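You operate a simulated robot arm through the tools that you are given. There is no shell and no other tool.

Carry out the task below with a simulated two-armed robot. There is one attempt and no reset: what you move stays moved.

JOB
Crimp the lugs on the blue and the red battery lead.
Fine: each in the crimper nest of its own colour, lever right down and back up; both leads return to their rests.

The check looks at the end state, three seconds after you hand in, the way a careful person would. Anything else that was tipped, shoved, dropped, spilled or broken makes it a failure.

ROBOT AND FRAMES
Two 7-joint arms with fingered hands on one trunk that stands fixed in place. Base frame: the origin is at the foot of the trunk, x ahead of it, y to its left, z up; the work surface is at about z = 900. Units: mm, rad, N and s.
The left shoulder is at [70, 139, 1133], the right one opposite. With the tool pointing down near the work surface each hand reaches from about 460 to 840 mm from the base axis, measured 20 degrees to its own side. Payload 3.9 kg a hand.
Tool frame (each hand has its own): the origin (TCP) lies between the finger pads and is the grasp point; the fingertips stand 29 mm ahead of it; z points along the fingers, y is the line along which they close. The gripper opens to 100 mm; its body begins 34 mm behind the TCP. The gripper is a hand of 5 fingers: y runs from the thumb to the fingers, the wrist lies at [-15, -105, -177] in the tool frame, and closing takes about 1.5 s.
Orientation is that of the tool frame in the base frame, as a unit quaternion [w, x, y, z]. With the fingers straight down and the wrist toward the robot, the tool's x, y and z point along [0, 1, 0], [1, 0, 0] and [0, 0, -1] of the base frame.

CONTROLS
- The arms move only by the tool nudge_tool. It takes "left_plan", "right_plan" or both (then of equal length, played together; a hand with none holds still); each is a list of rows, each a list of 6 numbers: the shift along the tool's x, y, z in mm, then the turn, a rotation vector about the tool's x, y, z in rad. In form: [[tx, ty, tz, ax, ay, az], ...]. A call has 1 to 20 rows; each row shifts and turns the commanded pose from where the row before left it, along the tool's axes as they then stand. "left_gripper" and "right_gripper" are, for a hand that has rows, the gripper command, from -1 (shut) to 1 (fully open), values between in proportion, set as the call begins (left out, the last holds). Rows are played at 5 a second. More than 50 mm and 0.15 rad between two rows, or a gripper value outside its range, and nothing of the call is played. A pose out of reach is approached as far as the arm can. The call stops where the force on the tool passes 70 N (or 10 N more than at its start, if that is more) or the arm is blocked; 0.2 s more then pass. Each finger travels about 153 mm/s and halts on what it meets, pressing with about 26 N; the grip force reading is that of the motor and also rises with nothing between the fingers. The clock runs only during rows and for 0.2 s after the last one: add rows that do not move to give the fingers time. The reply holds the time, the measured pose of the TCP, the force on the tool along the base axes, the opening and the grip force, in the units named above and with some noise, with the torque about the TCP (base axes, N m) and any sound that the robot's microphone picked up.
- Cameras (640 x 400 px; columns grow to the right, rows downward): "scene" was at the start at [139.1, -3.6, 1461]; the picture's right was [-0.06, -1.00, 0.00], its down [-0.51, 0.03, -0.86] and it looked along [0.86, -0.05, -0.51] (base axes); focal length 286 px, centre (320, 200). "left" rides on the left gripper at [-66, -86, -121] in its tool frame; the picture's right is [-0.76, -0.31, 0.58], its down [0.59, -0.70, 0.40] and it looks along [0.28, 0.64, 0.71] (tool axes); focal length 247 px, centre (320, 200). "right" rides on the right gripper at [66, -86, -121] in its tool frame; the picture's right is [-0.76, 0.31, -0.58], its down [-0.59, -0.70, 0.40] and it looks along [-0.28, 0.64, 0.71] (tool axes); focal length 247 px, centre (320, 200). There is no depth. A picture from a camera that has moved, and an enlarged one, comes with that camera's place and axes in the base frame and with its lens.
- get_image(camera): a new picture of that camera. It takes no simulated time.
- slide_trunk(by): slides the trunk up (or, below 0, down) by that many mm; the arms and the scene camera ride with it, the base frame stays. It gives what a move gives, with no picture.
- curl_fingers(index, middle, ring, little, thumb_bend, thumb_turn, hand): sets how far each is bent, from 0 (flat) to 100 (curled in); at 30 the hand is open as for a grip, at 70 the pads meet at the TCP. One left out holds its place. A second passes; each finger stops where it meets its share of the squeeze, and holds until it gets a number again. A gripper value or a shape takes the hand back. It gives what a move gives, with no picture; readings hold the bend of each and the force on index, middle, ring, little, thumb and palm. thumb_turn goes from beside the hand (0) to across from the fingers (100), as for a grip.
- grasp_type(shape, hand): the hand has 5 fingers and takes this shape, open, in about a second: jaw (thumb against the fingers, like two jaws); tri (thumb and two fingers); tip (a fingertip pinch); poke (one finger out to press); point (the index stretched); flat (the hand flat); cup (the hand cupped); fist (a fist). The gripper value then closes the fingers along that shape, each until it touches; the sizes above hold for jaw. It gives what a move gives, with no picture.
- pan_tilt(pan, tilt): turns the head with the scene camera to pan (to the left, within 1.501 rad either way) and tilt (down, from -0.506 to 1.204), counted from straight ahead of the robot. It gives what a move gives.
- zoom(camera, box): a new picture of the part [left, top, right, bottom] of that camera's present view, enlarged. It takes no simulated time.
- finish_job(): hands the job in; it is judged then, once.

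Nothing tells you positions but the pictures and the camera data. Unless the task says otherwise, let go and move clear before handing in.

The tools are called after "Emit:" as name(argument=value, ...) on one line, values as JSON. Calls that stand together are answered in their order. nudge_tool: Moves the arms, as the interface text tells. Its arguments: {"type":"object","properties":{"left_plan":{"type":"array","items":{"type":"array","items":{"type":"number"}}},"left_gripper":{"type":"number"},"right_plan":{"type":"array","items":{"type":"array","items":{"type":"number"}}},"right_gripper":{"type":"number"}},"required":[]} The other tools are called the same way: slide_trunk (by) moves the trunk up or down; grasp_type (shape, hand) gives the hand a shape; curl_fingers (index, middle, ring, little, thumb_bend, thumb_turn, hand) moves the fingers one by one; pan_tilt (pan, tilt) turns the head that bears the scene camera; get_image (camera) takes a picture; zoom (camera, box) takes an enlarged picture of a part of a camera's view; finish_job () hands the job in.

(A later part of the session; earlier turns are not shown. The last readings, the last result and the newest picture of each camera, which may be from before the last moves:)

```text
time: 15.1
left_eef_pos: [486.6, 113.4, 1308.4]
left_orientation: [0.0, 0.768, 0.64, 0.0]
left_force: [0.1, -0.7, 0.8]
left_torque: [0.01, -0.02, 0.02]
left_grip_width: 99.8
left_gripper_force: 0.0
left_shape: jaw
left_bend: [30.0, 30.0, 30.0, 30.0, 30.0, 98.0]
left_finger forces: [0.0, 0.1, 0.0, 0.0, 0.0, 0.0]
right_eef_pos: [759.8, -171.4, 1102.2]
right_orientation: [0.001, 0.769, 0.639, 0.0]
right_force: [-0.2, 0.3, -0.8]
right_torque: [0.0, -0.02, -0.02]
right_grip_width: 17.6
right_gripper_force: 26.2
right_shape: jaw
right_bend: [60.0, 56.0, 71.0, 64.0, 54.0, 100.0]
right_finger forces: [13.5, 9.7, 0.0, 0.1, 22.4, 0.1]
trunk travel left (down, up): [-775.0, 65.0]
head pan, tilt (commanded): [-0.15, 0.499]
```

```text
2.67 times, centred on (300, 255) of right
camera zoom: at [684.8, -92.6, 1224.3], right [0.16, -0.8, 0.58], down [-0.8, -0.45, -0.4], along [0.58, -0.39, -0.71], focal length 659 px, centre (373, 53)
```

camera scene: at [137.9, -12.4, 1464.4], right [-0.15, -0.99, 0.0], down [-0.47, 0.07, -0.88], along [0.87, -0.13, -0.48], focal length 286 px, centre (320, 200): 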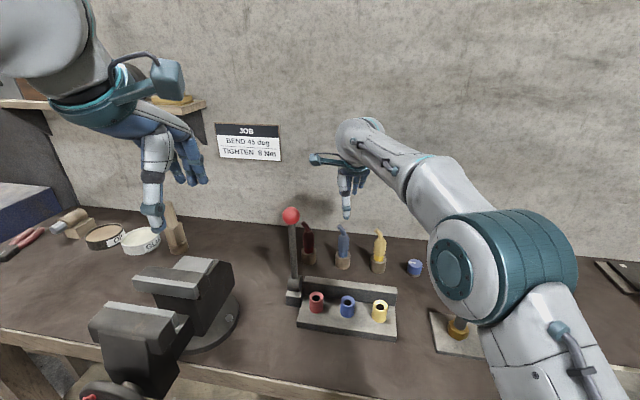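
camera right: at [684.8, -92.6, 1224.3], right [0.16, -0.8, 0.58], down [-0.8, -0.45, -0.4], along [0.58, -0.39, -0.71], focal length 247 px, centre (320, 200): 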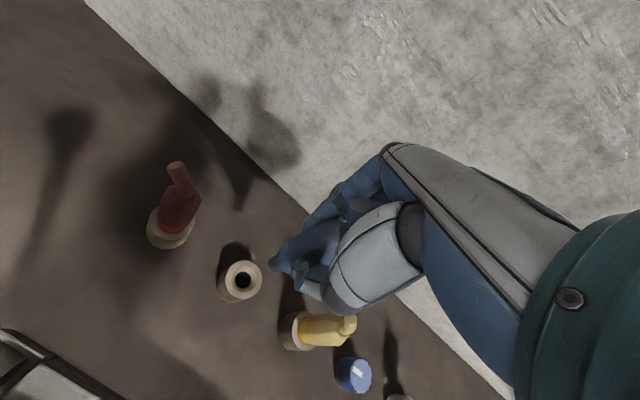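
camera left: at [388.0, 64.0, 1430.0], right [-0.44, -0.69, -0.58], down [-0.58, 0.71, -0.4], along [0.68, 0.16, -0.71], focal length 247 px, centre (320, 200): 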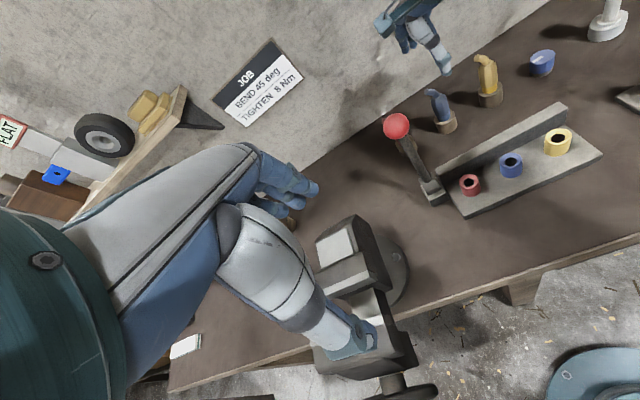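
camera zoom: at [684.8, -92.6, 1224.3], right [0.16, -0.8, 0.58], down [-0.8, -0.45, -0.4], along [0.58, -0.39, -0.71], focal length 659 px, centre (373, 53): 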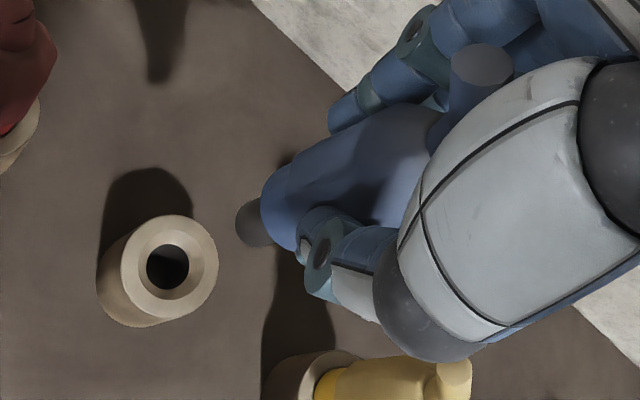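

The blue nest is at about (576,-142.5) with its top near 961, and the lead axis coincides with the TCP. I'll carry the lead over the blue nest, keeping height.

Emit:
nudge_tool(right_plan=[[-0.6, -23.2, 0, 0, 0, 0], [-0.6, -23.2, 0, 0, 0, 0], [-0.6, -23.2, 0, 0, 0, 0], [-0.6, -23.2, 0, 0, 0, 0], [-0.7, -23.2, 0, 0, 0, 0], [-0.7, -23.2, 0, 0, 0, 0], [-0.7, -23.2, 0, 0, 0, 0], [-0.7, -23.2, 0, 0, 0, 0], [0, 0, 0, 0, 0, 0], [0, 0, 0, 0, 0, 0]])

Emit:
zoom(camera="right", box=[180, 150, 380, 350])

Emit:
get_image(camera="scene")

Emit:
get_image(camera="left")

```text
time: 17.3
left_eef_pos: [486.4, 113.9, 1309.1]
left_orientation: [0.001, 0.768, 0.64, 0.001]
left_force: [0.7, 0.3, 0.8]
left_torque: [0.0, 0.01, -0.01]
left_grip_width: 99.6
left_gripper_force: 0.1
left_shape: jaw
left_bend: [30.0, 30.0, 30.0, 30.0, 30.0, 98.0]
left_finger forces: [0.0, 0.0, 0.0, 0.1, 0.0, 0.1]
right_eef_pos: [575.7, -140.4, 1101.9]
right_orientation: [0.0, 0.769, 0.64, 0.0]
right_force: [0.3, -0.1, -0.3]
right_torque: [0.0, 0.0, 0.01]
right_grip_width: 17.8
right_gripper_force: 26.2
right_shape: jaw
right_bend: [60.0, 56.0, 71.0, 64.0, 54.0, 100.0]
right_finger forces: [13.3, 10.0, 0.0, 0.0, 21.9, 0.0]
trunk travel left (down, up): [-775.0, 65.0]
head pan, tilt (commanded): [-0.15, 0.499]
```

```text
2.00 times, centred on (280, 250) of right
camera zoom: at [500.9, -62.0, 1224.3], right [0.16, -0.8, 0.58], down [-0.8, -0.45, -0.4], along [0.58, -0.4, -0.71], focal length 494 px, centre (400, 100)
```

zoom: 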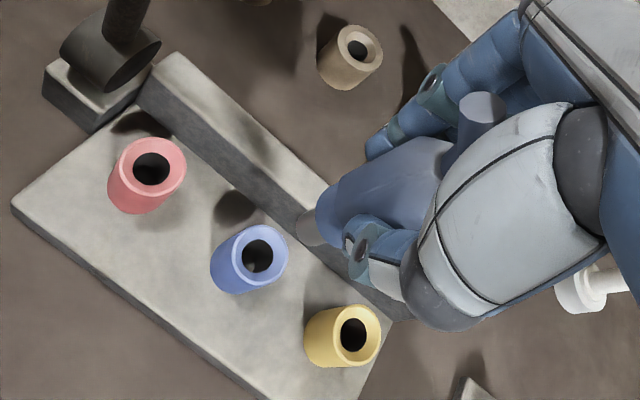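

```text
taken
camera scene: at [139.1, -12.1, 1464.3], right [-0.15, -0.99, 0.0], down [-0.47, 0.07, -0.88], along [0.87, -0.13, -0.48], focal length 286 px, centre (320, 200)
```

scene: 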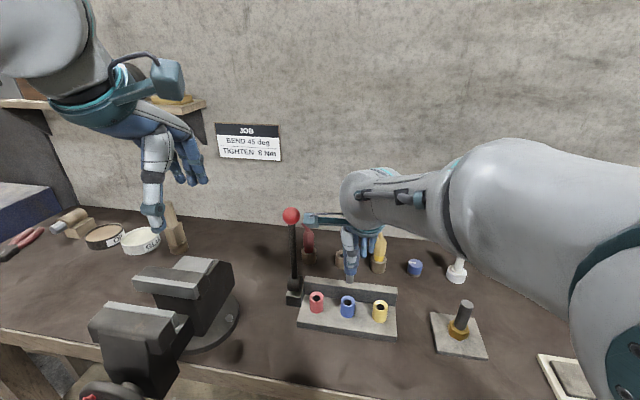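

```text
taken
camera left: at [389.2, 64.3, 1429.6], right [-0.44, -0.69, -0.58], down [-0.59, 0.71, -0.4], along [0.68, 0.16, -0.71], focal length 247 px, centre (320, 200)
```

left: 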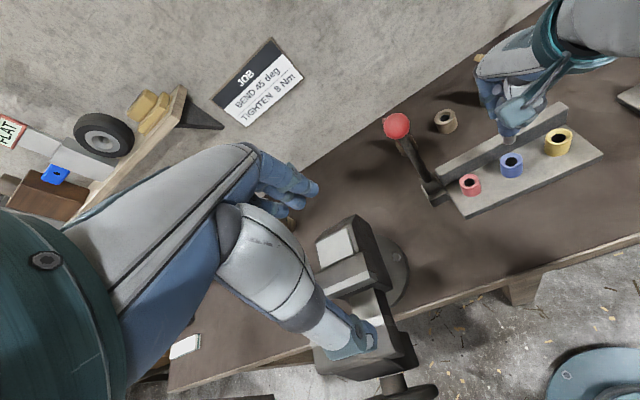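

Emit:
zoom(camera="right", box=[270, 200, 370, 300])

Emit:
zoom(camera="scene", box=[320, 260, 390, 330])

Emit:
zoom(camera="left", box=[480, 110, 560, 190])

```text
4.00 times, centred on (320, 250) of right
camera zoom: at [500.9, -62.0, 1224.3], right [0.16, -0.8, 0.58], down [-0.8, -0.45, -0.4], along [0.58, -0.4, -0.71], focal length 988 px, centre (320, 0)
```

zoom: 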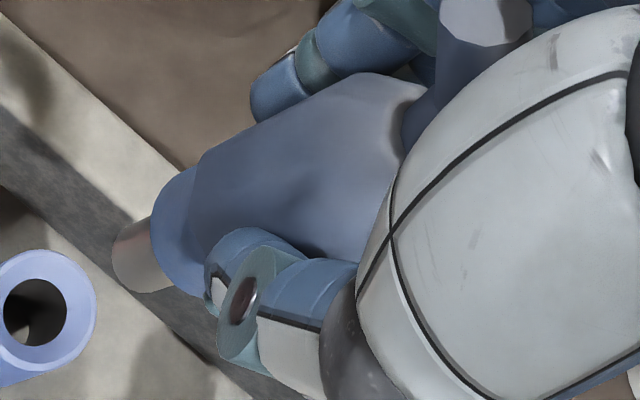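

```text
5.71 times, centred on (355, 295) of scene
camera zoom: at [139.1, -12.1, 1464.3], right [-0.15, -0.99, 0.0], down [-0.47, 0.07, -0.88], along [0.87, -0.13, -0.48], focal length 1632 px, centre (120, -343)
```

zoom: 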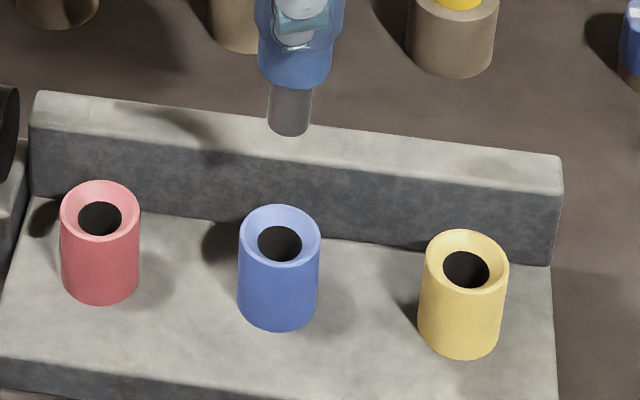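

```text
5.00 times, centred on (520, 150) of left
camera zoom: at [389.2, 64.3, 1429.6], right [-0.44, -0.69, -0.58], down [-0.59, 0.71, -0.4], along [0.68, 0.16, -0.71], focal length 1235 px, centre (-680, 450)
```

zoom: 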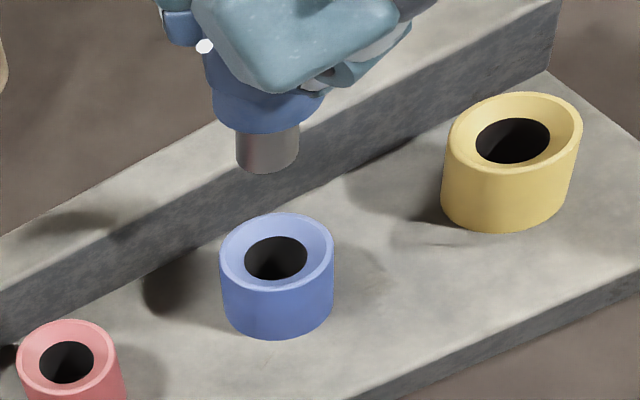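

Pin and nest hole agree to within about 1 mm in all three views. I'll lower straight down toward the nest, slowing near the funnel.

Emit:
nudge_tool(right_plan=[[0, 0, 18, 0, 0, 0], [0, 0, 18, 0, 0, 0], [0, 0, 14, 0, 0, 0], [0, 0, 8, 0, 0, 0], [0, 0, 5, 0, 0, 0], [0, 0, 5, 0, 0, 0], [0, 0, 0, 0, 0, 0]])

Emit:
zoom(camera="scene", box=[320, 240, 390, 310])

Emit:
zoom(camera="left", box=[480, 110, 560, 190])

Emit:
zoom(camera="right", box=[230, 180, 330, 280])

```text
time: 18.9
left_eef_pos: [485.8, 114.0, 1307.6]
left_orientation: [0.0, 0.768, 0.64, 0.0]
left_force: [0.4, -0.3, -1.2]
left_torque: [0.04, 0.0, 0.01]
left_grip_width: 99.7
left_gripper_force: 0.1
left_shape: jaw
left_bend: [30.0, 30.0, 30.0, 30.0, 30.0, 98.0]
left_finger forces: [0.0, 0.0, 0.0, 0.0, 0.0, 0.0]
right_eef_pos: [575.9, -142.4, 1035.3]
right_orientation: [0.0, 0.769, 0.639, 0.0]
right_force: [-0.9, 0.5, -1.2]
right_torque: [0.03, 0.01, 0.02]
right_grip_width: 17.8
right_gripper_force: 26.8
right_shape: jaw
right_bend: [60.0, 56.0, 71.0, 64.0, 54.0, 100.0]
right_finger forces: [13.7, 9.9, 0.0, 0.1, 22.5, 0.1]
trunk travel left (down, up): [-775.0, 65.0]
head pan, tilt (commanded): [-0.15, 0.499]
```

```text
5.71 times, centred on (355, 275) of scene
camera zoom: at [138.9, -12.0, 1464.3], right [-0.15, -0.99, 0.0], down [-0.47, 0.07, -0.88], along [0.87, -0.13, -0.48], focal length 1632 px, centre (120, -229)
```

zoom: 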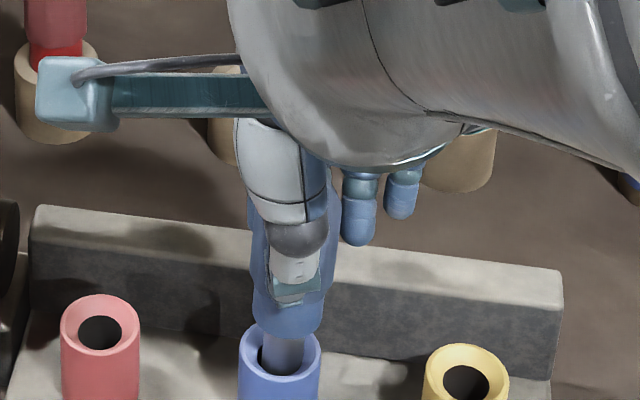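

```text
5.00 times, centred on (520, 150) of left
camera zoom: at [389.0, 64.4, 1429.7], right [-0.44, -0.69, -0.58], down [-0.59, 0.71, -0.4], along [0.68, 0.16, -0.71], focal length 1235 px, centre (-680, 450)
```

zoom: 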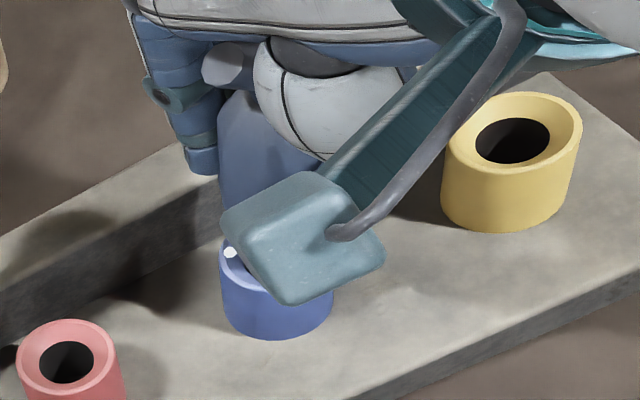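

```text
4.00 times, centred on (280, 230) of right
camera zoom: at [500.7, -62.9, 1156.3], right [0.16, -0.8, 0.58], down [-0.8, -0.45, -0.4], along [0.58, -0.4, -0.71], focal length 988 px, centre (480, 80)
```

zoom: 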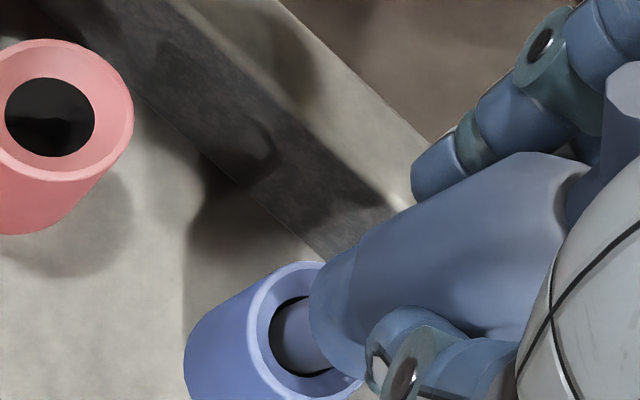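

The pin has entered the nest mouth without contact force. I'll continue down gently until it seats.

Emit:
nudge_tool(right_plan=[[0, 0, 4, 0, 0, 0], [0, 0, 4, 0, 0, 0], [0, 0, 4, 0, 0, 0], [0, 0, 3, 0, 0, 0], [0, 0, 3, 0, 0, 0], [0, 0, 0, 0, 0, 0]])

Emit:
zoom(camera="scene", box=[320, 240, 390, 310])

Emit:
zoom(camera="right", box=[230, 180, 330, 280])

```text
time: 20.3
left_eef_pos: [486.0, 113.1, 1308.3]
left_orientation: [0.0, 0.768, 0.64, 0.001]
left_force: [0.1, 0.3, 0.2]
left_torque: [-0.01, 0.0, 0.01]
left_grip_width: 99.8
left_gripper_force: 0.0
left_shape: jaw
left_bend: [30.0, 30.0, 30.0, 30.0, 30.0, 98.0]
left_finger forces: [0.0, 0.0, 0.1, 0.1, 0.0, 0.0]
right_eef_pos: [574.5, -141.8, 1017.2]
right_orientation: [0.0, 0.769, 0.64, 0.0]
right_force: [0.4, 0.3, 0.5]
right_torque: [0.03, 0.0, 0.03]
right_grip_width: 18.1
right_gripper_force: 26.0
right_shape: jaw
right_bend: [60.0, 56.0, 71.0, 64.0, 54.0, 100.0]
right_finger forces: [14.2, 9.8, 0.0, 0.0, 22.0, 0.0]
trunk travel left (down, up): [-775.0, 65.0]
head pan, tilt (commanded): [-0.15, 0.499]
```

```text
5.71 times, centred on (355, 275) of scene
camera zoom: at [139.1, -12.0, 1464.3], right [-0.15, -0.99, 0.0], down [-0.47, 0.07, -0.88], along [0.87, -0.13, -0.48], focal length 1632 px, centre (120, -229)
```

zoom: 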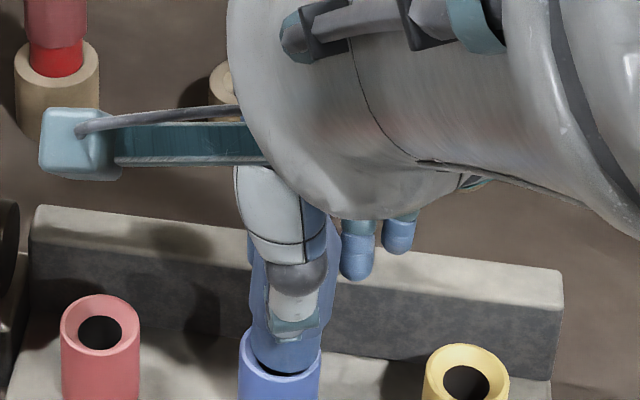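

```text
4.00 times, centred on (280, 230) of right
camera zoom: at [500.3, -63.4, 1138.6], right [0.16, -0.8, 0.58], down [-0.8, -0.45, -0.4], along [0.58, -0.4, -0.71], focal length 988 px, centre (480, 80)
```

zoom: 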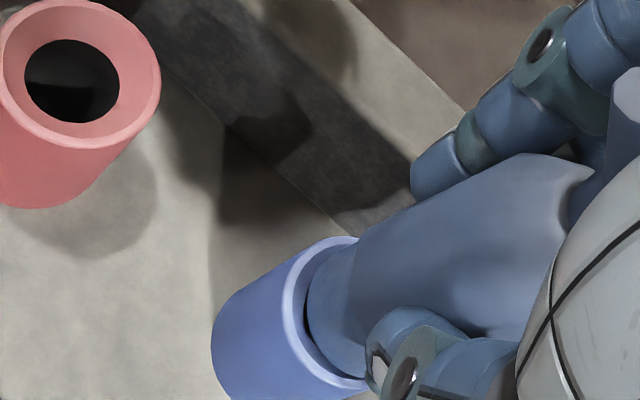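

Emit:
nudge_tool(right_plan=[[0, 0, 2, 0, 0, 0], [0, 0, 2, 0, 0, 0], [0, 0, 1, 0, 0, 0], [0, 0, 0, 0, 0, 0]])

Emit:
zoom(camera="right", box=[230, 180, 330, 280])

```text
time: 21.3
left_eef_pos: [484.9, 115.3, 1308.6]
left_orientation: [0.001, 0.768, 0.64, -0.001]
left_force: [0.3, 0.7, 0.4]
left_torque: [-0.02, 0.01, 0.02]
left_grip_width: 99.7
left_gripper_force: 0.0
left_shape: jaw
left_bend: [30.0, 30.0, 30.0, 30.0, 30.0, 98.0]
left_finger forces: [0.0, 0.0, 0.1, 0.0, 0.0, 0.1]
right_eef_pos: [574.3, -142.0, 1015.0]
right_orientation: [0.002, 0.769, 0.639, 0.002]
right_force: [2.3, 4.0, 13.2]
right_torque: [0.02, -0.1, 0.04]
right_grip_width: 18.7
right_gripper_force: 26.0
right_shape: jaw
right_bend: [60.0, 56.0, 71.0, 64.0, 73.0, 100.0]
right_finger forces: [17.4, 11.3, 0.0, 0.1, 25.1, 0.0]
trunk travel left (down, up): [-775.0, 65.0]
head pan, tilt (commanded): [-0.15, 0.499]
```

```text
4.00 times, centred on (280, 230) of right
camera zoom: at [499.7, -62.4, 1135.4], right [0.16, -0.8, 0.58], down [-0.8, -0.45, -0.4], along [0.58, -0.4, -0.71], focal length 988 px, centre (480, 80)
```

zoom: 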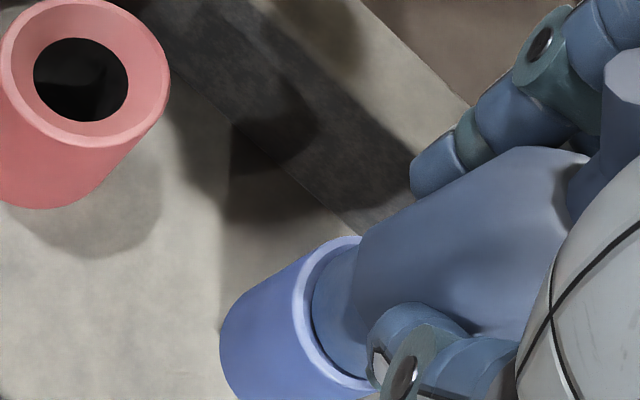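

The lead is seated: the force rose to 13 N at TCP z=1015, the expected depth. I'll relax the downward push slightly and open the hand.

Emit:
nudge_tool(right_plan=[[0, 0, -2.5, 0, 0, 0], [0, 0, 0, 0, 0, 0]])

Emit:
nudge_tool(right_plan=[[0, 0, 0, 0, 0, 0], [0, 0, 0, 0, 0, 0], [0, 0, 0, 0, 0, 0], [0, 0, 0, 0, 0, 0], [0, 0, 0, 0, 0, 0], [0, 0, 0, 0, 0, 0]], right_gripper=0.6)

Emit:
get_image(camera="right")

Emit:
zoom(camera="scene", box=[300, 220, 420, 340])

```text
time: 21.9
left_eef_pos: [486.0, 114.5, 1307.6]
left_orientation: [0.001, 0.768, 0.64, 0.0]
left_force: [0.4, -0.8, 1.0]
left_torque: [0.02, 0.02, 0.0]
left_grip_width: 99.9
left_gripper_force: 0.1
left_shape: jaw
left_bend: [30.0, 30.0, 30.0, 30.0, 30.0, 98.0]
left_finger forces: [0.0, 0.1, 0.0, 0.0, 0.0, 0.1]
right_eef_pos: [574.9, -142.2, 1014.5]
right_orientation: [0.001, 0.769, 0.639, 0.0]
right_force: [4.5, 2.9, 8.3]
right_torque: [0.02, -0.16, 0.04]
right_grip_width: 18.5
right_gripper_force: 25.9
right_shape: jaw
right_bend: [60.0, 56.0, 71.0, 64.0, 73.0, 100.0]
right_finger forces: [17.2, 10.9, 0.1, 0.0, 23.2, 0.1]
trunk travel left (down, up): [-775.0, 65.0]
head pan, tilt (commanded): [-0.15, 0.499]
```

```text
time: 23.3
left_eef_pos: [485.4, 112.6, 1308.8]
left_orientation: [0.001, 0.768, 0.641, 0.001]
left_force: [0.0, 0.2, -0.4]
left_torque: [0.0, 0.02, 0.0]
left_grip_width: 99.8
left_gripper_force: 0.0
left_shape: jaw
left_bend: [30.0, 30.0, 30.0, 30.0, 30.0, 98.0]
left_finger forces: [0.1, 0.0, 0.0, 0.0, 0.0, 0.1]
right_eef_pos: [575.8, -142.7, 1015.0]
right_orientation: [-0.001, 0.769, 0.639, 0.001]
right_force: [0.3, -0.4, 0.0]
right_torque: [0.0, -0.01, -0.02]
right_grip_width: 80.0
right_gripper_force: 0.0
right_shape: jaw
right_bend: [38.0, 33.0, 25.0, 37.0, 31.0, 99.0]
right_finger forces: [0.1, 0.1, 0.0, 0.0, 0.0, 0.0]
trunk travel left (down, up): [-775.0, 65.0]
head pan, tilt (commanded): [-0.15, 0.499]
```

```text
taken
camera right: at [500.2, -63.7, 1136.3], right [0.16, -0.8, 0.58], down [-0.8, -0.45, -0.4], along [0.58, -0.4, -0.71], focal length 247 px, centre (320, 200)
```

right: 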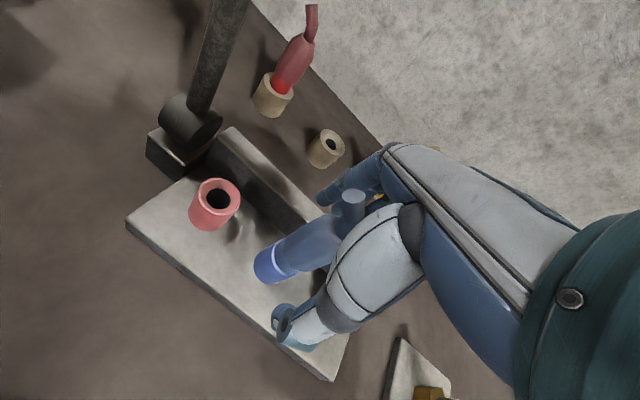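

```text
3.33 times, centred on (360, 280) of scene
camera zoom: at [139.0, -12.1, 1464.3], right [-0.15, -0.99, 0.0], down [-0.47, 0.07, -0.88], along [0.87, -0.13, -0.48], focal length 952 px, centre (187, -67)
```

zoom: 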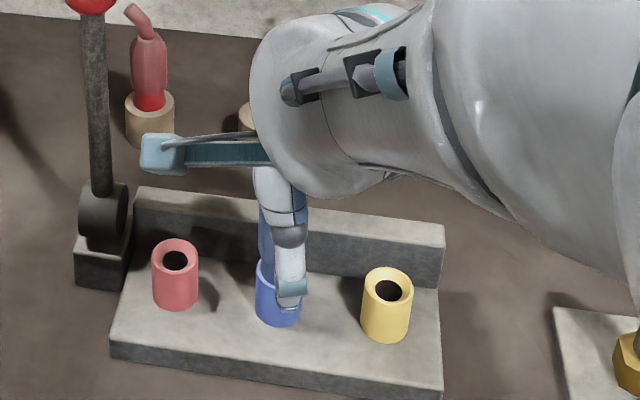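

Released with zero force and the blue lead stands in its nest. I'll lift straight up, then retreat the right hand to the right.

Emit:
nudge_tool(right_plan=[[0, 0, -10, 0, 0, 0], [0, 0, -20, 0, 0, 0], [0, 0, -25, 0, 0, 0], [0, 0, -25, 0, 0, 0], [0, 0, -30, 0, 0, 0], [-24, -6.4, -24, 0, 0, 0], [-24, -6.4, -24, 0, 0, 0], [-24, -6.4, -24, 0, 0, 0], [-24, -6.4, -24, 0, 0, 0], [-24, -6.4, -24, 0, 0, 0], [-24, -6.4, -24, 0, 0, 0], [-24, -6.4, -24, 0, 0, 0], [0, 0, 0, 0, 0, 0]])

Emit:
get_image(camera="scene")

Emit:
zoom(camera="scene", box=[280, 210, 400, 330])

Emit:
zoom(camera="left", box=[360, 90, 600, 240])

```text
time: 26.1
left_eef_pos: [487.0, 115.0, 1308.6]
left_orientation: [0.0, 0.768, 0.64, 0.0]
left_force: [0.4, 0.9, 0.3]
left_torque: [-0.02, 0.01, 0.02]
left_grip_width: 100.1
left_gripper_force: 0.1
left_shape: jaw
left_bend: [30.0, 30.0, 30.0, 30.0, 30.0, 98.0]
left_finger forces: [0.0, 0.1, 0.0, 0.0, 0.0, 0.0]
right_eef_pos: [500.8, -299.6, 1293.1]
right_orientation: [0.0, 0.769, 0.639, -0.001]
right_force: [-0.2, -0.5, 0.0]
right_torque: [-0.06, 0.01, 0.01]
right_grip_width: 79.9
right_gripper_force: 0.0
right_shape: jaw
right_bend: [38.0, 33.0, 25.0, 37.0, 30.0, 99.0]
right_finger forces: [0.0, 0.1, 0.0, 0.0, 0.0, 0.0]
trunk travel left (down, up): [-775.0, 65.0]
head pan, tilt (commanded): [-0.15, 0.499]
```

```text
taken
camera scene: at [139.5, -11.2, 1464.2], right [-0.15, -0.99, 0.0], down [-0.47, 0.07, -0.88], along [0.87, -0.13, -0.48], focal length 286 px, centre (320, 200)
```

scene: 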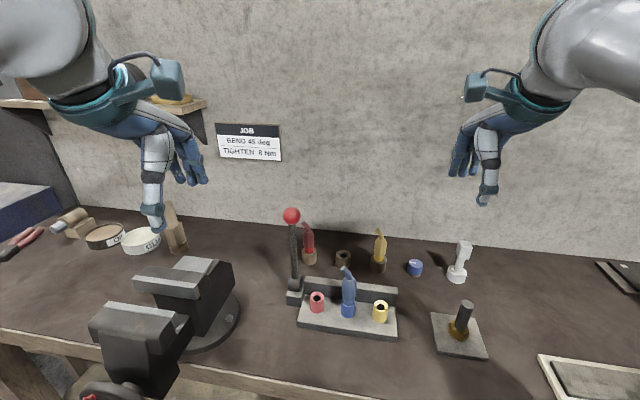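

```text
3.33 times, centred on (340, 270) of scene
camera zoom: at [139.5, -11.2, 1464.2], right [-0.15, -0.99, 0.0], down [-0.47, 0.07, -0.88], along [0.87, -0.13, -0.48], focal length 952 px, centre (253, -33)
```

zoom: 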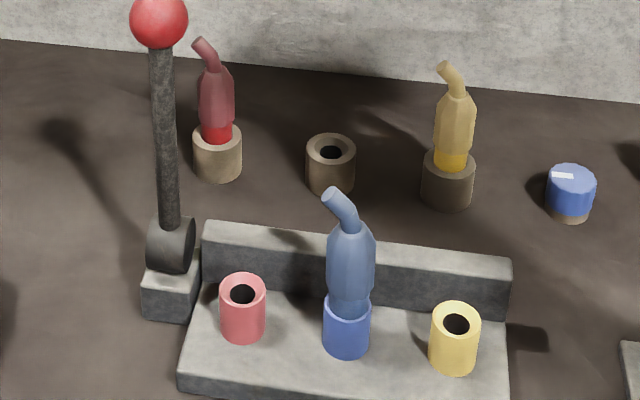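

```text
2.67 times, centred on (480, 165) of left
camera zoom: at [389.6, 65.2, 1429.5], right [-0.44, -0.69, -0.58], down [-0.59, 0.71, -0.4], along [0.68, 0.16, -0.71], focal length 659 px, centre (-107, 293)
```

zoom: 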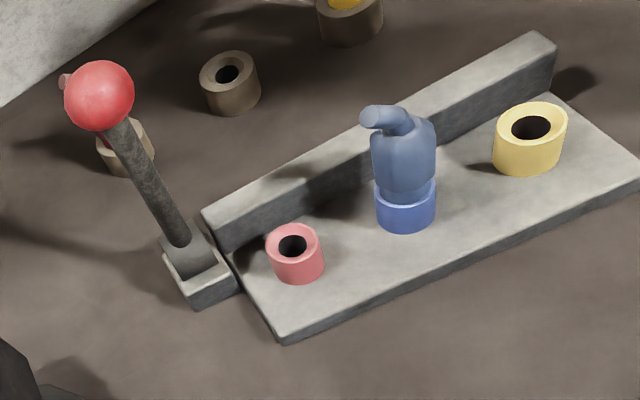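

Blue is seated well. The pivot drum's axis runs along the nest row, and behind the lever is the red lead, so the lever must swing toward the robot. I'll test turning the left hand in free air so its closing line lies along the row, with the thumb on the left and fingers on the right.

Emit:
nudge_tool(left_plan=[[0, 0, 0, 0, 0, 0.14], [0, 0, 0, 0, 0, 0.14], [0, 0, 0, 0, 0, 0.14], [0, 0, 0, 0, 0, 0.14], [0, 0, 0, 0, 0, 0.14], [0, 0, 0, 0, 0, 0.14], [0, 0, 0, 0, 0, 0.14], [0, 0, 0, 0, 0, 0.14], [0, 0, 0, 0, 0, 0.14], [0, 0, 0, 0, 0, 0.14], [0, 0, 0, 0, 0, 0.14], [0, 0, 0, 0, 0, 0.14], [0, 0, 0, 0, 0, 0]])

Emit:
get_image(camera="scene")

Emit:
get_image(camera="left")

```text
time: 28.9
left_eef_pos: [484.8, 113.8, 1309.1]
left_orientation: [0.0, 0.989, -0.146, 0.001]
left_force: [-0.2, -0.9, 1.2]
left_torque: [0.01, 0.03, -0.03]
left_grip_width: 99.7
left_gripper_force: 0.1
left_shape: jaw
left_bend: [30.0, 30.0, 30.0, 30.0, 30.0, 98.0]
left_finger forces: [0.0, 0.0, 0.0, 0.0, 0.0, 0.1]
right_eef_pos: [499.5, -299.6, 1293.3]
right_orientation: [0.0, 0.768, 0.64, 0.001]
right_force: [-0.9, 0.3, -0.2]
right_torque: [0.0, 0.0, -0.01]
right_grip_width: 79.6
right_gripper_force: 0.1
right_shape: jaw
right_bend: [38.0, 33.0, 25.0, 37.0, 30.0, 99.0]
right_finger forces: [0.1, 0.0, 0.0, 0.0, 0.0, 0.0]
trunk travel left (down, up): [-775.0, 65.0]
head pan, tilt (commanded): [-0.15, 0.499]
```

```text
taken
camera scene: at [138.6, -11.7, 1464.3], right [-0.15, -0.99, 0.0], down [-0.47, 0.07, -0.88], along [0.87, -0.13, -0.48], focal length 286 px, centre (320, 200)
```

scene: 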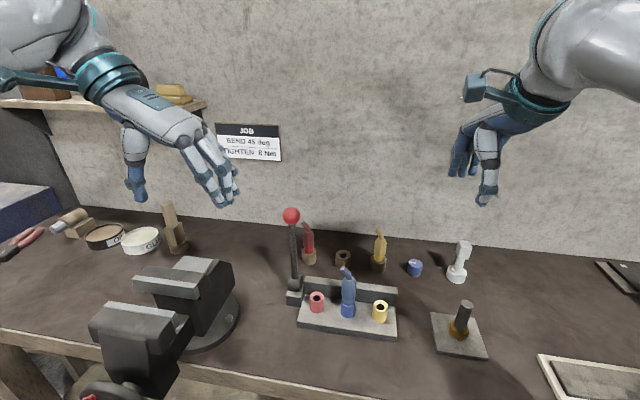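

```text
taken
camera left: at [446.3, 214.6, 1430.0], right [-0.64, 0.51, -0.58], down [0.77, 0.5, -0.4], along [0.09, -0.7, -0.71], focal length 247 px, centre (320, 200)
```

left: 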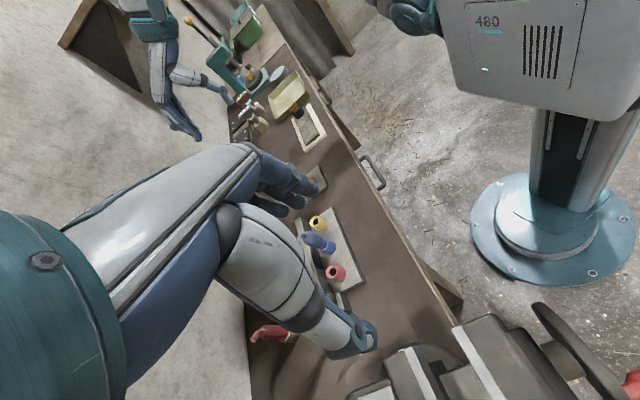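

That orientation is reachable. Now I'll locate the ball and lever precisely with the scene and right cameras.

Emit:
zoom(camera="scene", box=[260, 200, 330, 310])

Emit:
get_image(camera="right")

Emit:
zoom(camera="right", box=[20, 20, 220, 270])

```text
3.64 times, centred on (295, 255) of scene
camera zoom: at [138.6, -11.7, 1464.3], right [-0.15, -0.99, 0.0], down [-0.47, 0.07, -0.88], along [0.87, -0.13, -0.48], focal length 1039 px, centre (411, 0)
```

zoom: 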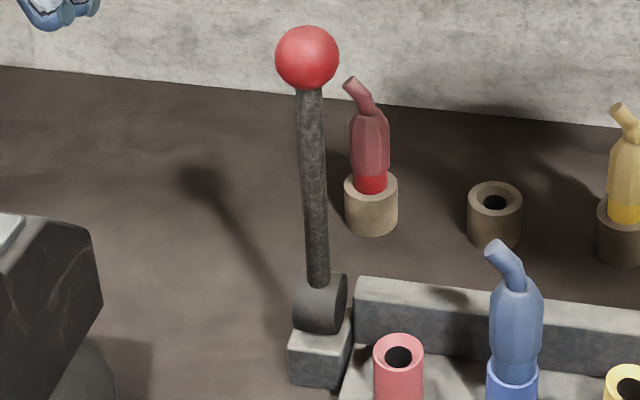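

```text
taken
camera right: at [425.7, -219.9, 1414.7], right [0.16, -0.8, 0.58], down [-0.8, -0.45, -0.4], along [0.58, -0.4, -0.71], focal length 247 px, centre (320, 200)
```

right: 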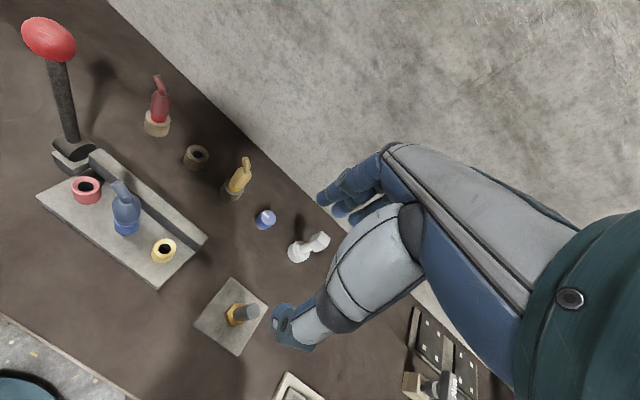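

```text
1.60 times, centred on (120, 145) of right
camera zoom: at [425.7, -219.9, 1414.7], right [0.16, -0.8, 0.58], down [-0.8, -0.45, -0.4], along [0.58, -0.4, -0.71], focal length 395 px, centre (640, 288)
```

zoom: 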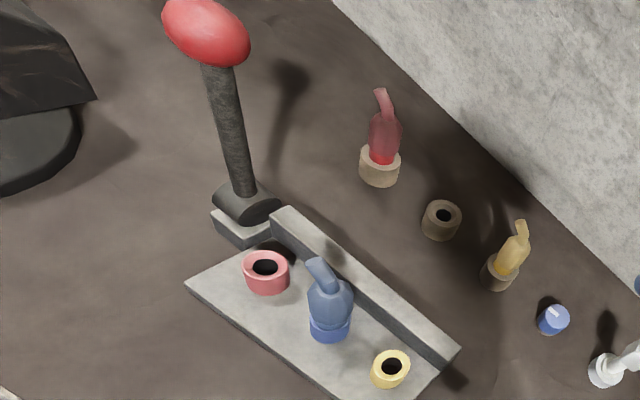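

The ball is at about (646.5,-30,1152), the pivot near (642,-31,967), and the lever is about 185 mm long. I'll bring the left hand to hover above the ball.

Emit:
nudge_tool(left_plan=[[24.5, 11.4, 8.6, 0, 0, 0], [24.5, 11.4, 8.6, 0, 0, 0], [24.5, 11.4, 8.6, 0, 0, 0], [24.5, 11.4, 8.6, 0, 0, 0], [24.5, 11.4, 8.6, 0, 0, 0], [24.5, 11.4, 8.6, 0, 0, 0], [24.5, 11.4, 8.6, 0, 0, 0], [24.5, 11.4, 8.6, 0, 0, 0], [0, 0, 0, 0, 0, 0]])

Emit:
get_image(camera="scene")

Emit:
get_image(camera="left")

Emit:
get_image(camera="right")

```text
time: 30.9
left_eef_pos: [588.4, -6.1, 1207.8]
left_orientation: [0.001, 0.99, -0.144, 0.002]
left_force: [0.1, 0.3, 0.1]
left_torque: [0.0, -0.02, -0.03]
left_grip_width: 100.0
left_gripper_force: 0.0
left_shape: jaw
left_bend: [30.0, 30.0, 30.0, 30.0, 30.0, 98.0]
left_finger forces: [0.1, 0.0, 0.0, 0.0, 0.1, 0.1]
left hand out of reach, approached as far as the arm can: row 4, 5, 6, 7, 8
right_eef_pos: [501.2, -298.2, 1293.1]
right_orientation: [0.001, 0.769, 0.639, 0.001]
right_force: [-1.7, -0.6, 0.6]
right_torque: [-0.03, 0.03, -0.01]
right_grip_width: 79.9
right_gripper_force: 0.1
right_shape: jaw
right_bend: [38.0, 33.0, 25.0, 37.0, 30.0, 99.0]
right_finger forces: [0.1, 0.0, 0.0, 0.0, 0.0, 0.0]
trunk travel left (down, up): [-775.0, 65.0]
head pan, tilt (commanded): [-0.15, 0.499]
```

```text
taken
camera scene: at [138.4, -11.1, 1464.4], right [-0.15, -0.99, 0.0], down [-0.47, 0.07, -0.88], along [0.87, -0.13, -0.48], focal length 286 px, centre (320, 200)
```

scene: 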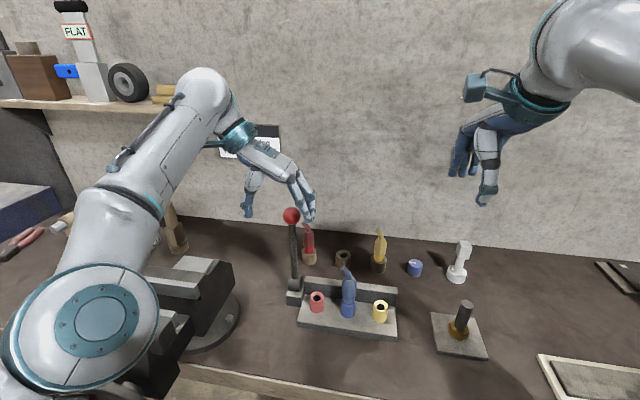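

```text
taken
camera left: at [548.6, 95.7, 1330.1], right [-0.64, 0.51, -0.58], down [0.77, 0.51, -0.4], along [0.09, -0.7, -0.71], focal length 247 px, centre (320, 200)
```

left: 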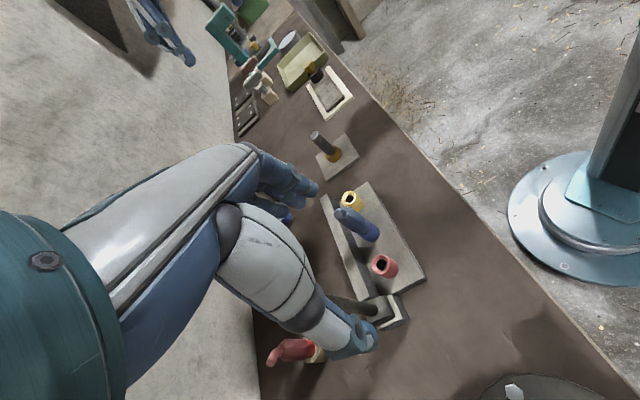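

```text
taken
camera right: at [425.6, -219.3, 1414.8], right [0.16, -0.8, 0.58], down [-0.8, -0.45, -0.4], along [0.58, -0.4, -0.71], focal length 247 px, centre (320, 200)
```

right: 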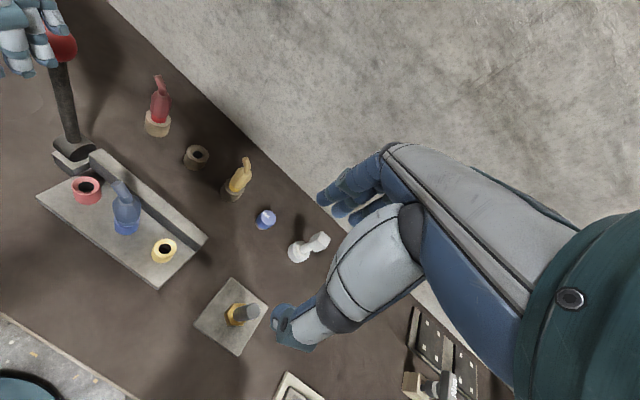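

The left arm can't reach the ball with the hand vertical at this yaw. Tilting the fingers 45° forward-down about the closing line brings the wrist closer and keeps the shaft between thumb and fingers through the whole swing. I'll back off and tilt.

Emit:
nudge_tool(left_plan=[[-30, 0, 0, 0, 0, 0], [-30, 0, 0, 0, 0, 0], [0, 0, 0, 0, 0.131, 0], [0, 0, 0, 0, 0.131, 0], [0, 0, 0, 0, 0.131, 0], [0, 0, 0, 0, 0.131, 0], [0, 0, 0, 0, 0.131, 0], [0, 0, 0, 0, 0.13, 0], [0, 0, 0, 0, 0, 0]])

Emit:
get_image(camera="scene")

Emit:
get_image(camera="left")

Emit:
get_image(camera="right")

```text
time: 32.9
left_eef_pos: [532.4, 11.8, 1209.4]
left_orientation: [0.055, 0.914, -0.132, 0.38]
left_force: [-0.1, -0.3, -0.2]
left_torque: [0.01, 0.03, 0.02]
left_grip_width: 99.8
left_gripper_force: 0.0
left_shape: jaw
left_bend: [30.0, 30.0, 30.0, 30.0, 30.0, 98.0]
left_finger forces: [0.0, 0.0, 0.1, 0.0, 0.0, 0.1]
right_eef_pos: [501.2, -298.6, 1292.7]
right_orientation: [0.001, 0.768, 0.64, 0.0]
right_force: [-0.4, -0.8, 0.5]
right_torque: [-0.03, 0.0, 0.03]
right_grip_width: 79.7
right_gripper_force: 0.0
right_shape: jaw
right_bend: [38.0, 33.0, 25.0, 37.0, 30.0, 99.0]
right_finger forces: [0.0, 0.0, 0.0, 0.0, 0.1, 0.0]
trunk travel left (down, up): [-775.0, 65.0]
head pan, tilt (commanded): [-0.15, 0.499]
```

```text
taken
camera scene: at [139.3, -12.5, 1464.2], right [-0.15, -0.99, 0.0], down [-0.47, 0.07, -0.88], along [0.87, -0.13, -0.48], focal length 286 px, centre (320, 200)
```

scene: 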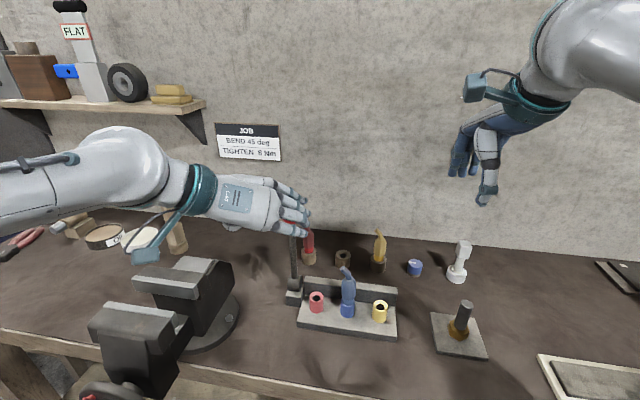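

```text
taken
camera left: at [428.8, 131.6, 1248.3], right [-0.03, 0.33, -0.94], down [0.87, 0.47, 0.14], along [0.49, -0.82, -0.3], focal length 247 px, centre (320, 200)
```

left: 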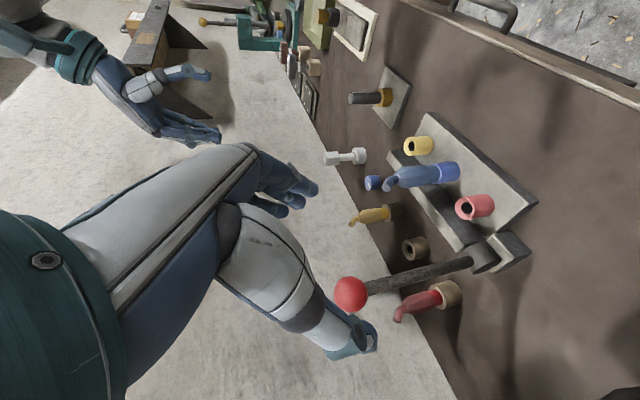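

```text
taken
camera right: at [426.4, -220.7, 1414.3], right [0.16, -0.8, 0.58], down [-0.8, -0.45, -0.4], along [0.58, -0.4, -0.71], focal length 247 px, centre (320, 200)
```

right: 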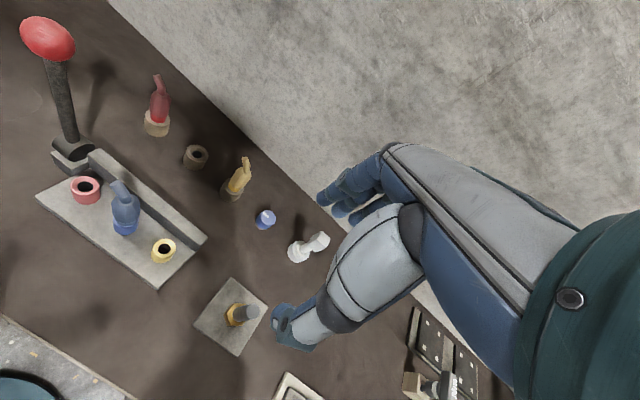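

The tilt worked, and the ball is visible between thumb and fingers in the left camera. I'll move to a pre-approach point about 80 mm before the ball along the tool axis.

Emit:
nudge_tool(left_plan=[[14.9, 2.6, 18.2, 0, 0, 0], [14.9, 2.6, 18.2, 0, 0, 0], [14.9, 2.6, 18.3, 0, 0, 0], [0, 0, 0, 0, 0, 0]])

Emit:
zoom(camera="left", box=[240, 140, 480, 380])

Emit:
zoom(camera="scene", box=[220, 160, 380, 320])

Emit:
zoom(camera="right", box=[0, 0, 200, 200])

```text
time: 33.9
left_eef_pos: [598.1, -15.7, 1203.1]
left_orientation: [0.055, 0.914, -0.134, 0.38]
left_force: [0.6, -0.4, 0.8]
left_torque: [0.02, 0.02, 0.0]
left_grip_width: 100.0
left_gripper_force: 0.0
left_shape: jaw
left_bend: [30.0, 30.0, 30.0, 30.0, 30.0, 98.0]
left_finger forces: [0.1, 0.0, 0.0, 0.1, 0.1, 0.0]
right_eef_pos: [499.4, -299.2, 1292.8]
right_orientation: [0.0, 0.768, 0.64, 0.0]
right_force: [-0.2, -0.4, -0.6]
right_torque: [0.02, 0.0, -0.02]
right_grip_width: 79.9
right_gripper_force: 0.0
right_shape: jaw
right_bend: [38.0, 33.0, 25.0, 37.0, 30.0, 99.0]
right_finger forces: [0.0, 0.0, 0.0, 0.0, 0.1, 0.1]
trunk travel left (down, up): [-775.0, 65.0]
head pan, tilt (commanded): [-0.15, 0.499]
```

```text
1.67 times, centred on (360, 260) of left
camera zoom: at [495.1, 104.8, 1241.4], right [-0.03, 0.33, -0.94], down [0.87, 0.47, 0.14], along [0.49, -0.82, -0.3], focal length 412 px, centre (253, 100)
```

zoom: 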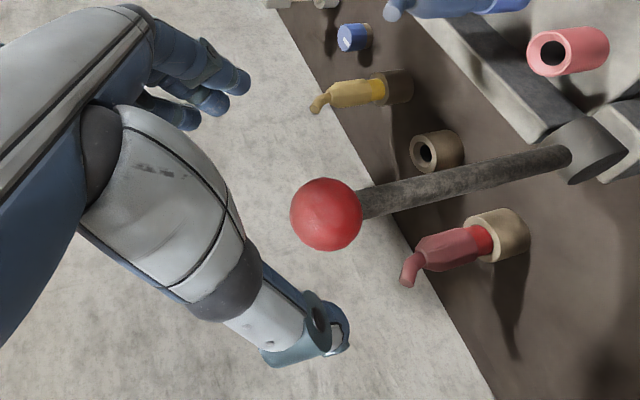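

```text
2.50 times, centred on (300, 240) of scene
camera zoom: at [138.7, -11.9, 1464.3], right [-0.15, -0.99, 0.0], down [-0.47, 0.07, -0.88], along [0.87, -0.13, -0.48], focal length 714 px, centre (370, 100)
```

zoom: 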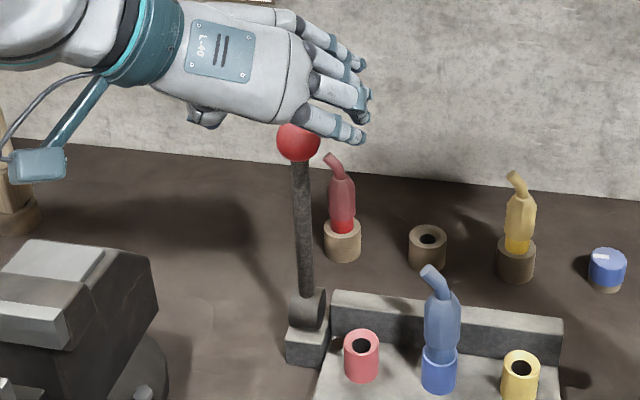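

```text
2.00 times, centred on (100, 100) of right
camera zoom: at [425.8, -220.0, 1414.6], right [0.16, -0.8, 0.58], down [-0.8, -0.45, -0.4], along [0.58, -0.4, -0.71], focal length 494 px, centre (760, 400)
```

zoom: 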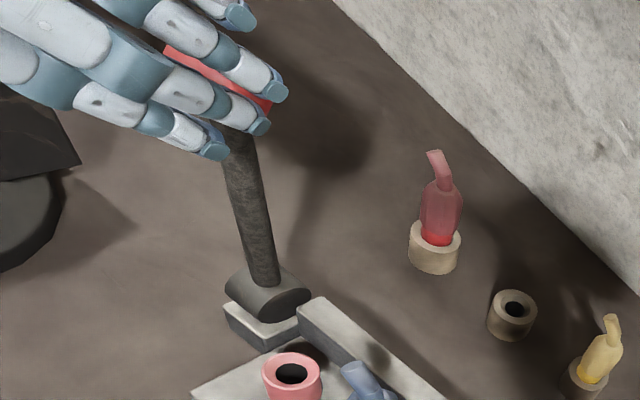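

The ball is centred within a few millimetres. I'll correct by -3 mm in y and advance 80 mm so the ball sits just inside the finger pads.

Emit:
nudge_tool(left_plan=[[-0.3, -0.7, 16, 0, 0, 0], [-0.3, -0.7, 16, 0, 0, 0], [-0.3, -0.6, 16, 0, 0, 0], [-0.3, -0.6, 16, 0, 0, 0], [-0.3, -0.6, 16, 0, 0, 0], [0, 0, 0, 0, 0, 0]])

Emit:
zoom(camera="left", box=[240, 140, 480, 380])

Emit:
zoom(camera="scene", box=[220, 160, 380, 320])

Emit:
zoom(camera="right", box=[0, 0, 200, 200])

```text
time: 35.3
left_eef_pos: [652.3, -27.7, 1145.1]
left_orientation: [0.055, 0.914, -0.133, 0.38]
left_force: [0.8, 0.3, 0.4]
left_torque: [-0.03, 0.04, 0.05]
left_grip_width: 99.9
left_gripper_force: 0.0
left_shape: jaw
left_bend: [30.0, 30.0, 30.0, 30.0, 30.0, 98.0]
left_finger forces: [0.0, 0.0, 0.0, 0.0, 0.0, 0.1]
right_eef_pos: [500.9, -298.8, 1293.8]
right_orientation: [0.001, 0.769, 0.64, 0.0]
right_force: [-1.0, -0.3, -0.4]
right_torque: [-0.01, 0.0, 0.0]
right_grip_width: 79.6
right_gripper_force: 0.1
right_shape: jaw
right_bend: [38.0, 33.0, 25.0, 37.0, 30.0, 99.0]
right_finger forces: [0.0, 0.0, 0.0, 0.1, 0.0, 0.1]
trunk travel left (down, up): [-775.0, 65.0]
head pan, tilt (commanded): [-0.15, 0.499]
```

```text
1.67 times, centred on (360, 260) of left
camera zoom: at [549.0, 92.3, 1183.9], right [-0.03, 0.33, -0.94], down [0.87, 0.47, 0.14], along [0.49, -0.82, -0.3], focal length 412 px, centre (253, 100)
```

zoom: 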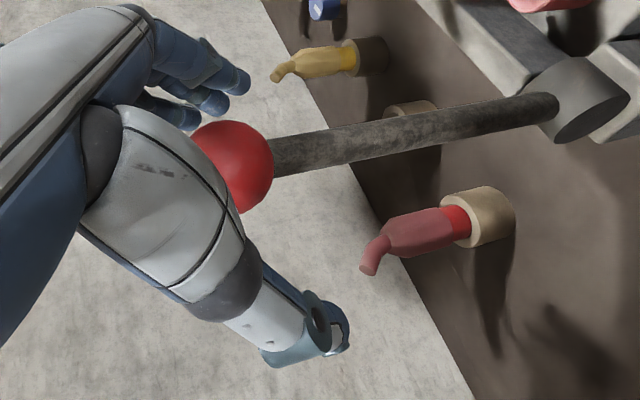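

```text
2.50 times, centred on (300, 240) of scene
camera zoom: at [138.6, -12.1, 1464.3], right [-0.15, -0.99, 0.0], down [-0.47, 0.07, -0.88], along [0.87, -0.13, -0.48], focal length 714 px, centre (370, 100)
```

zoom: 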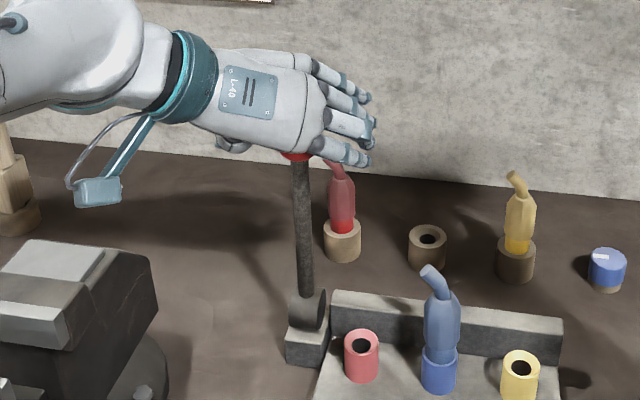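

```text
2.00 times, centred on (100, 100) of right
camera zoom: at [425.7, -220.2, 1414.6], right [0.16, -0.8, 0.58], down [-0.8, -0.45, -0.4], along [0.58, -0.4, -0.71], focal length 494 px, centre (760, 400)
```

zoom: 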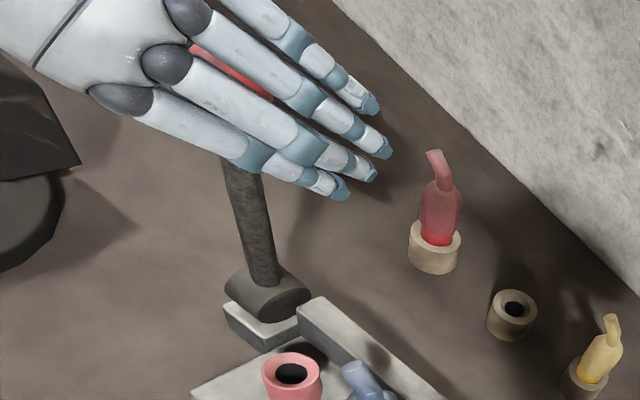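

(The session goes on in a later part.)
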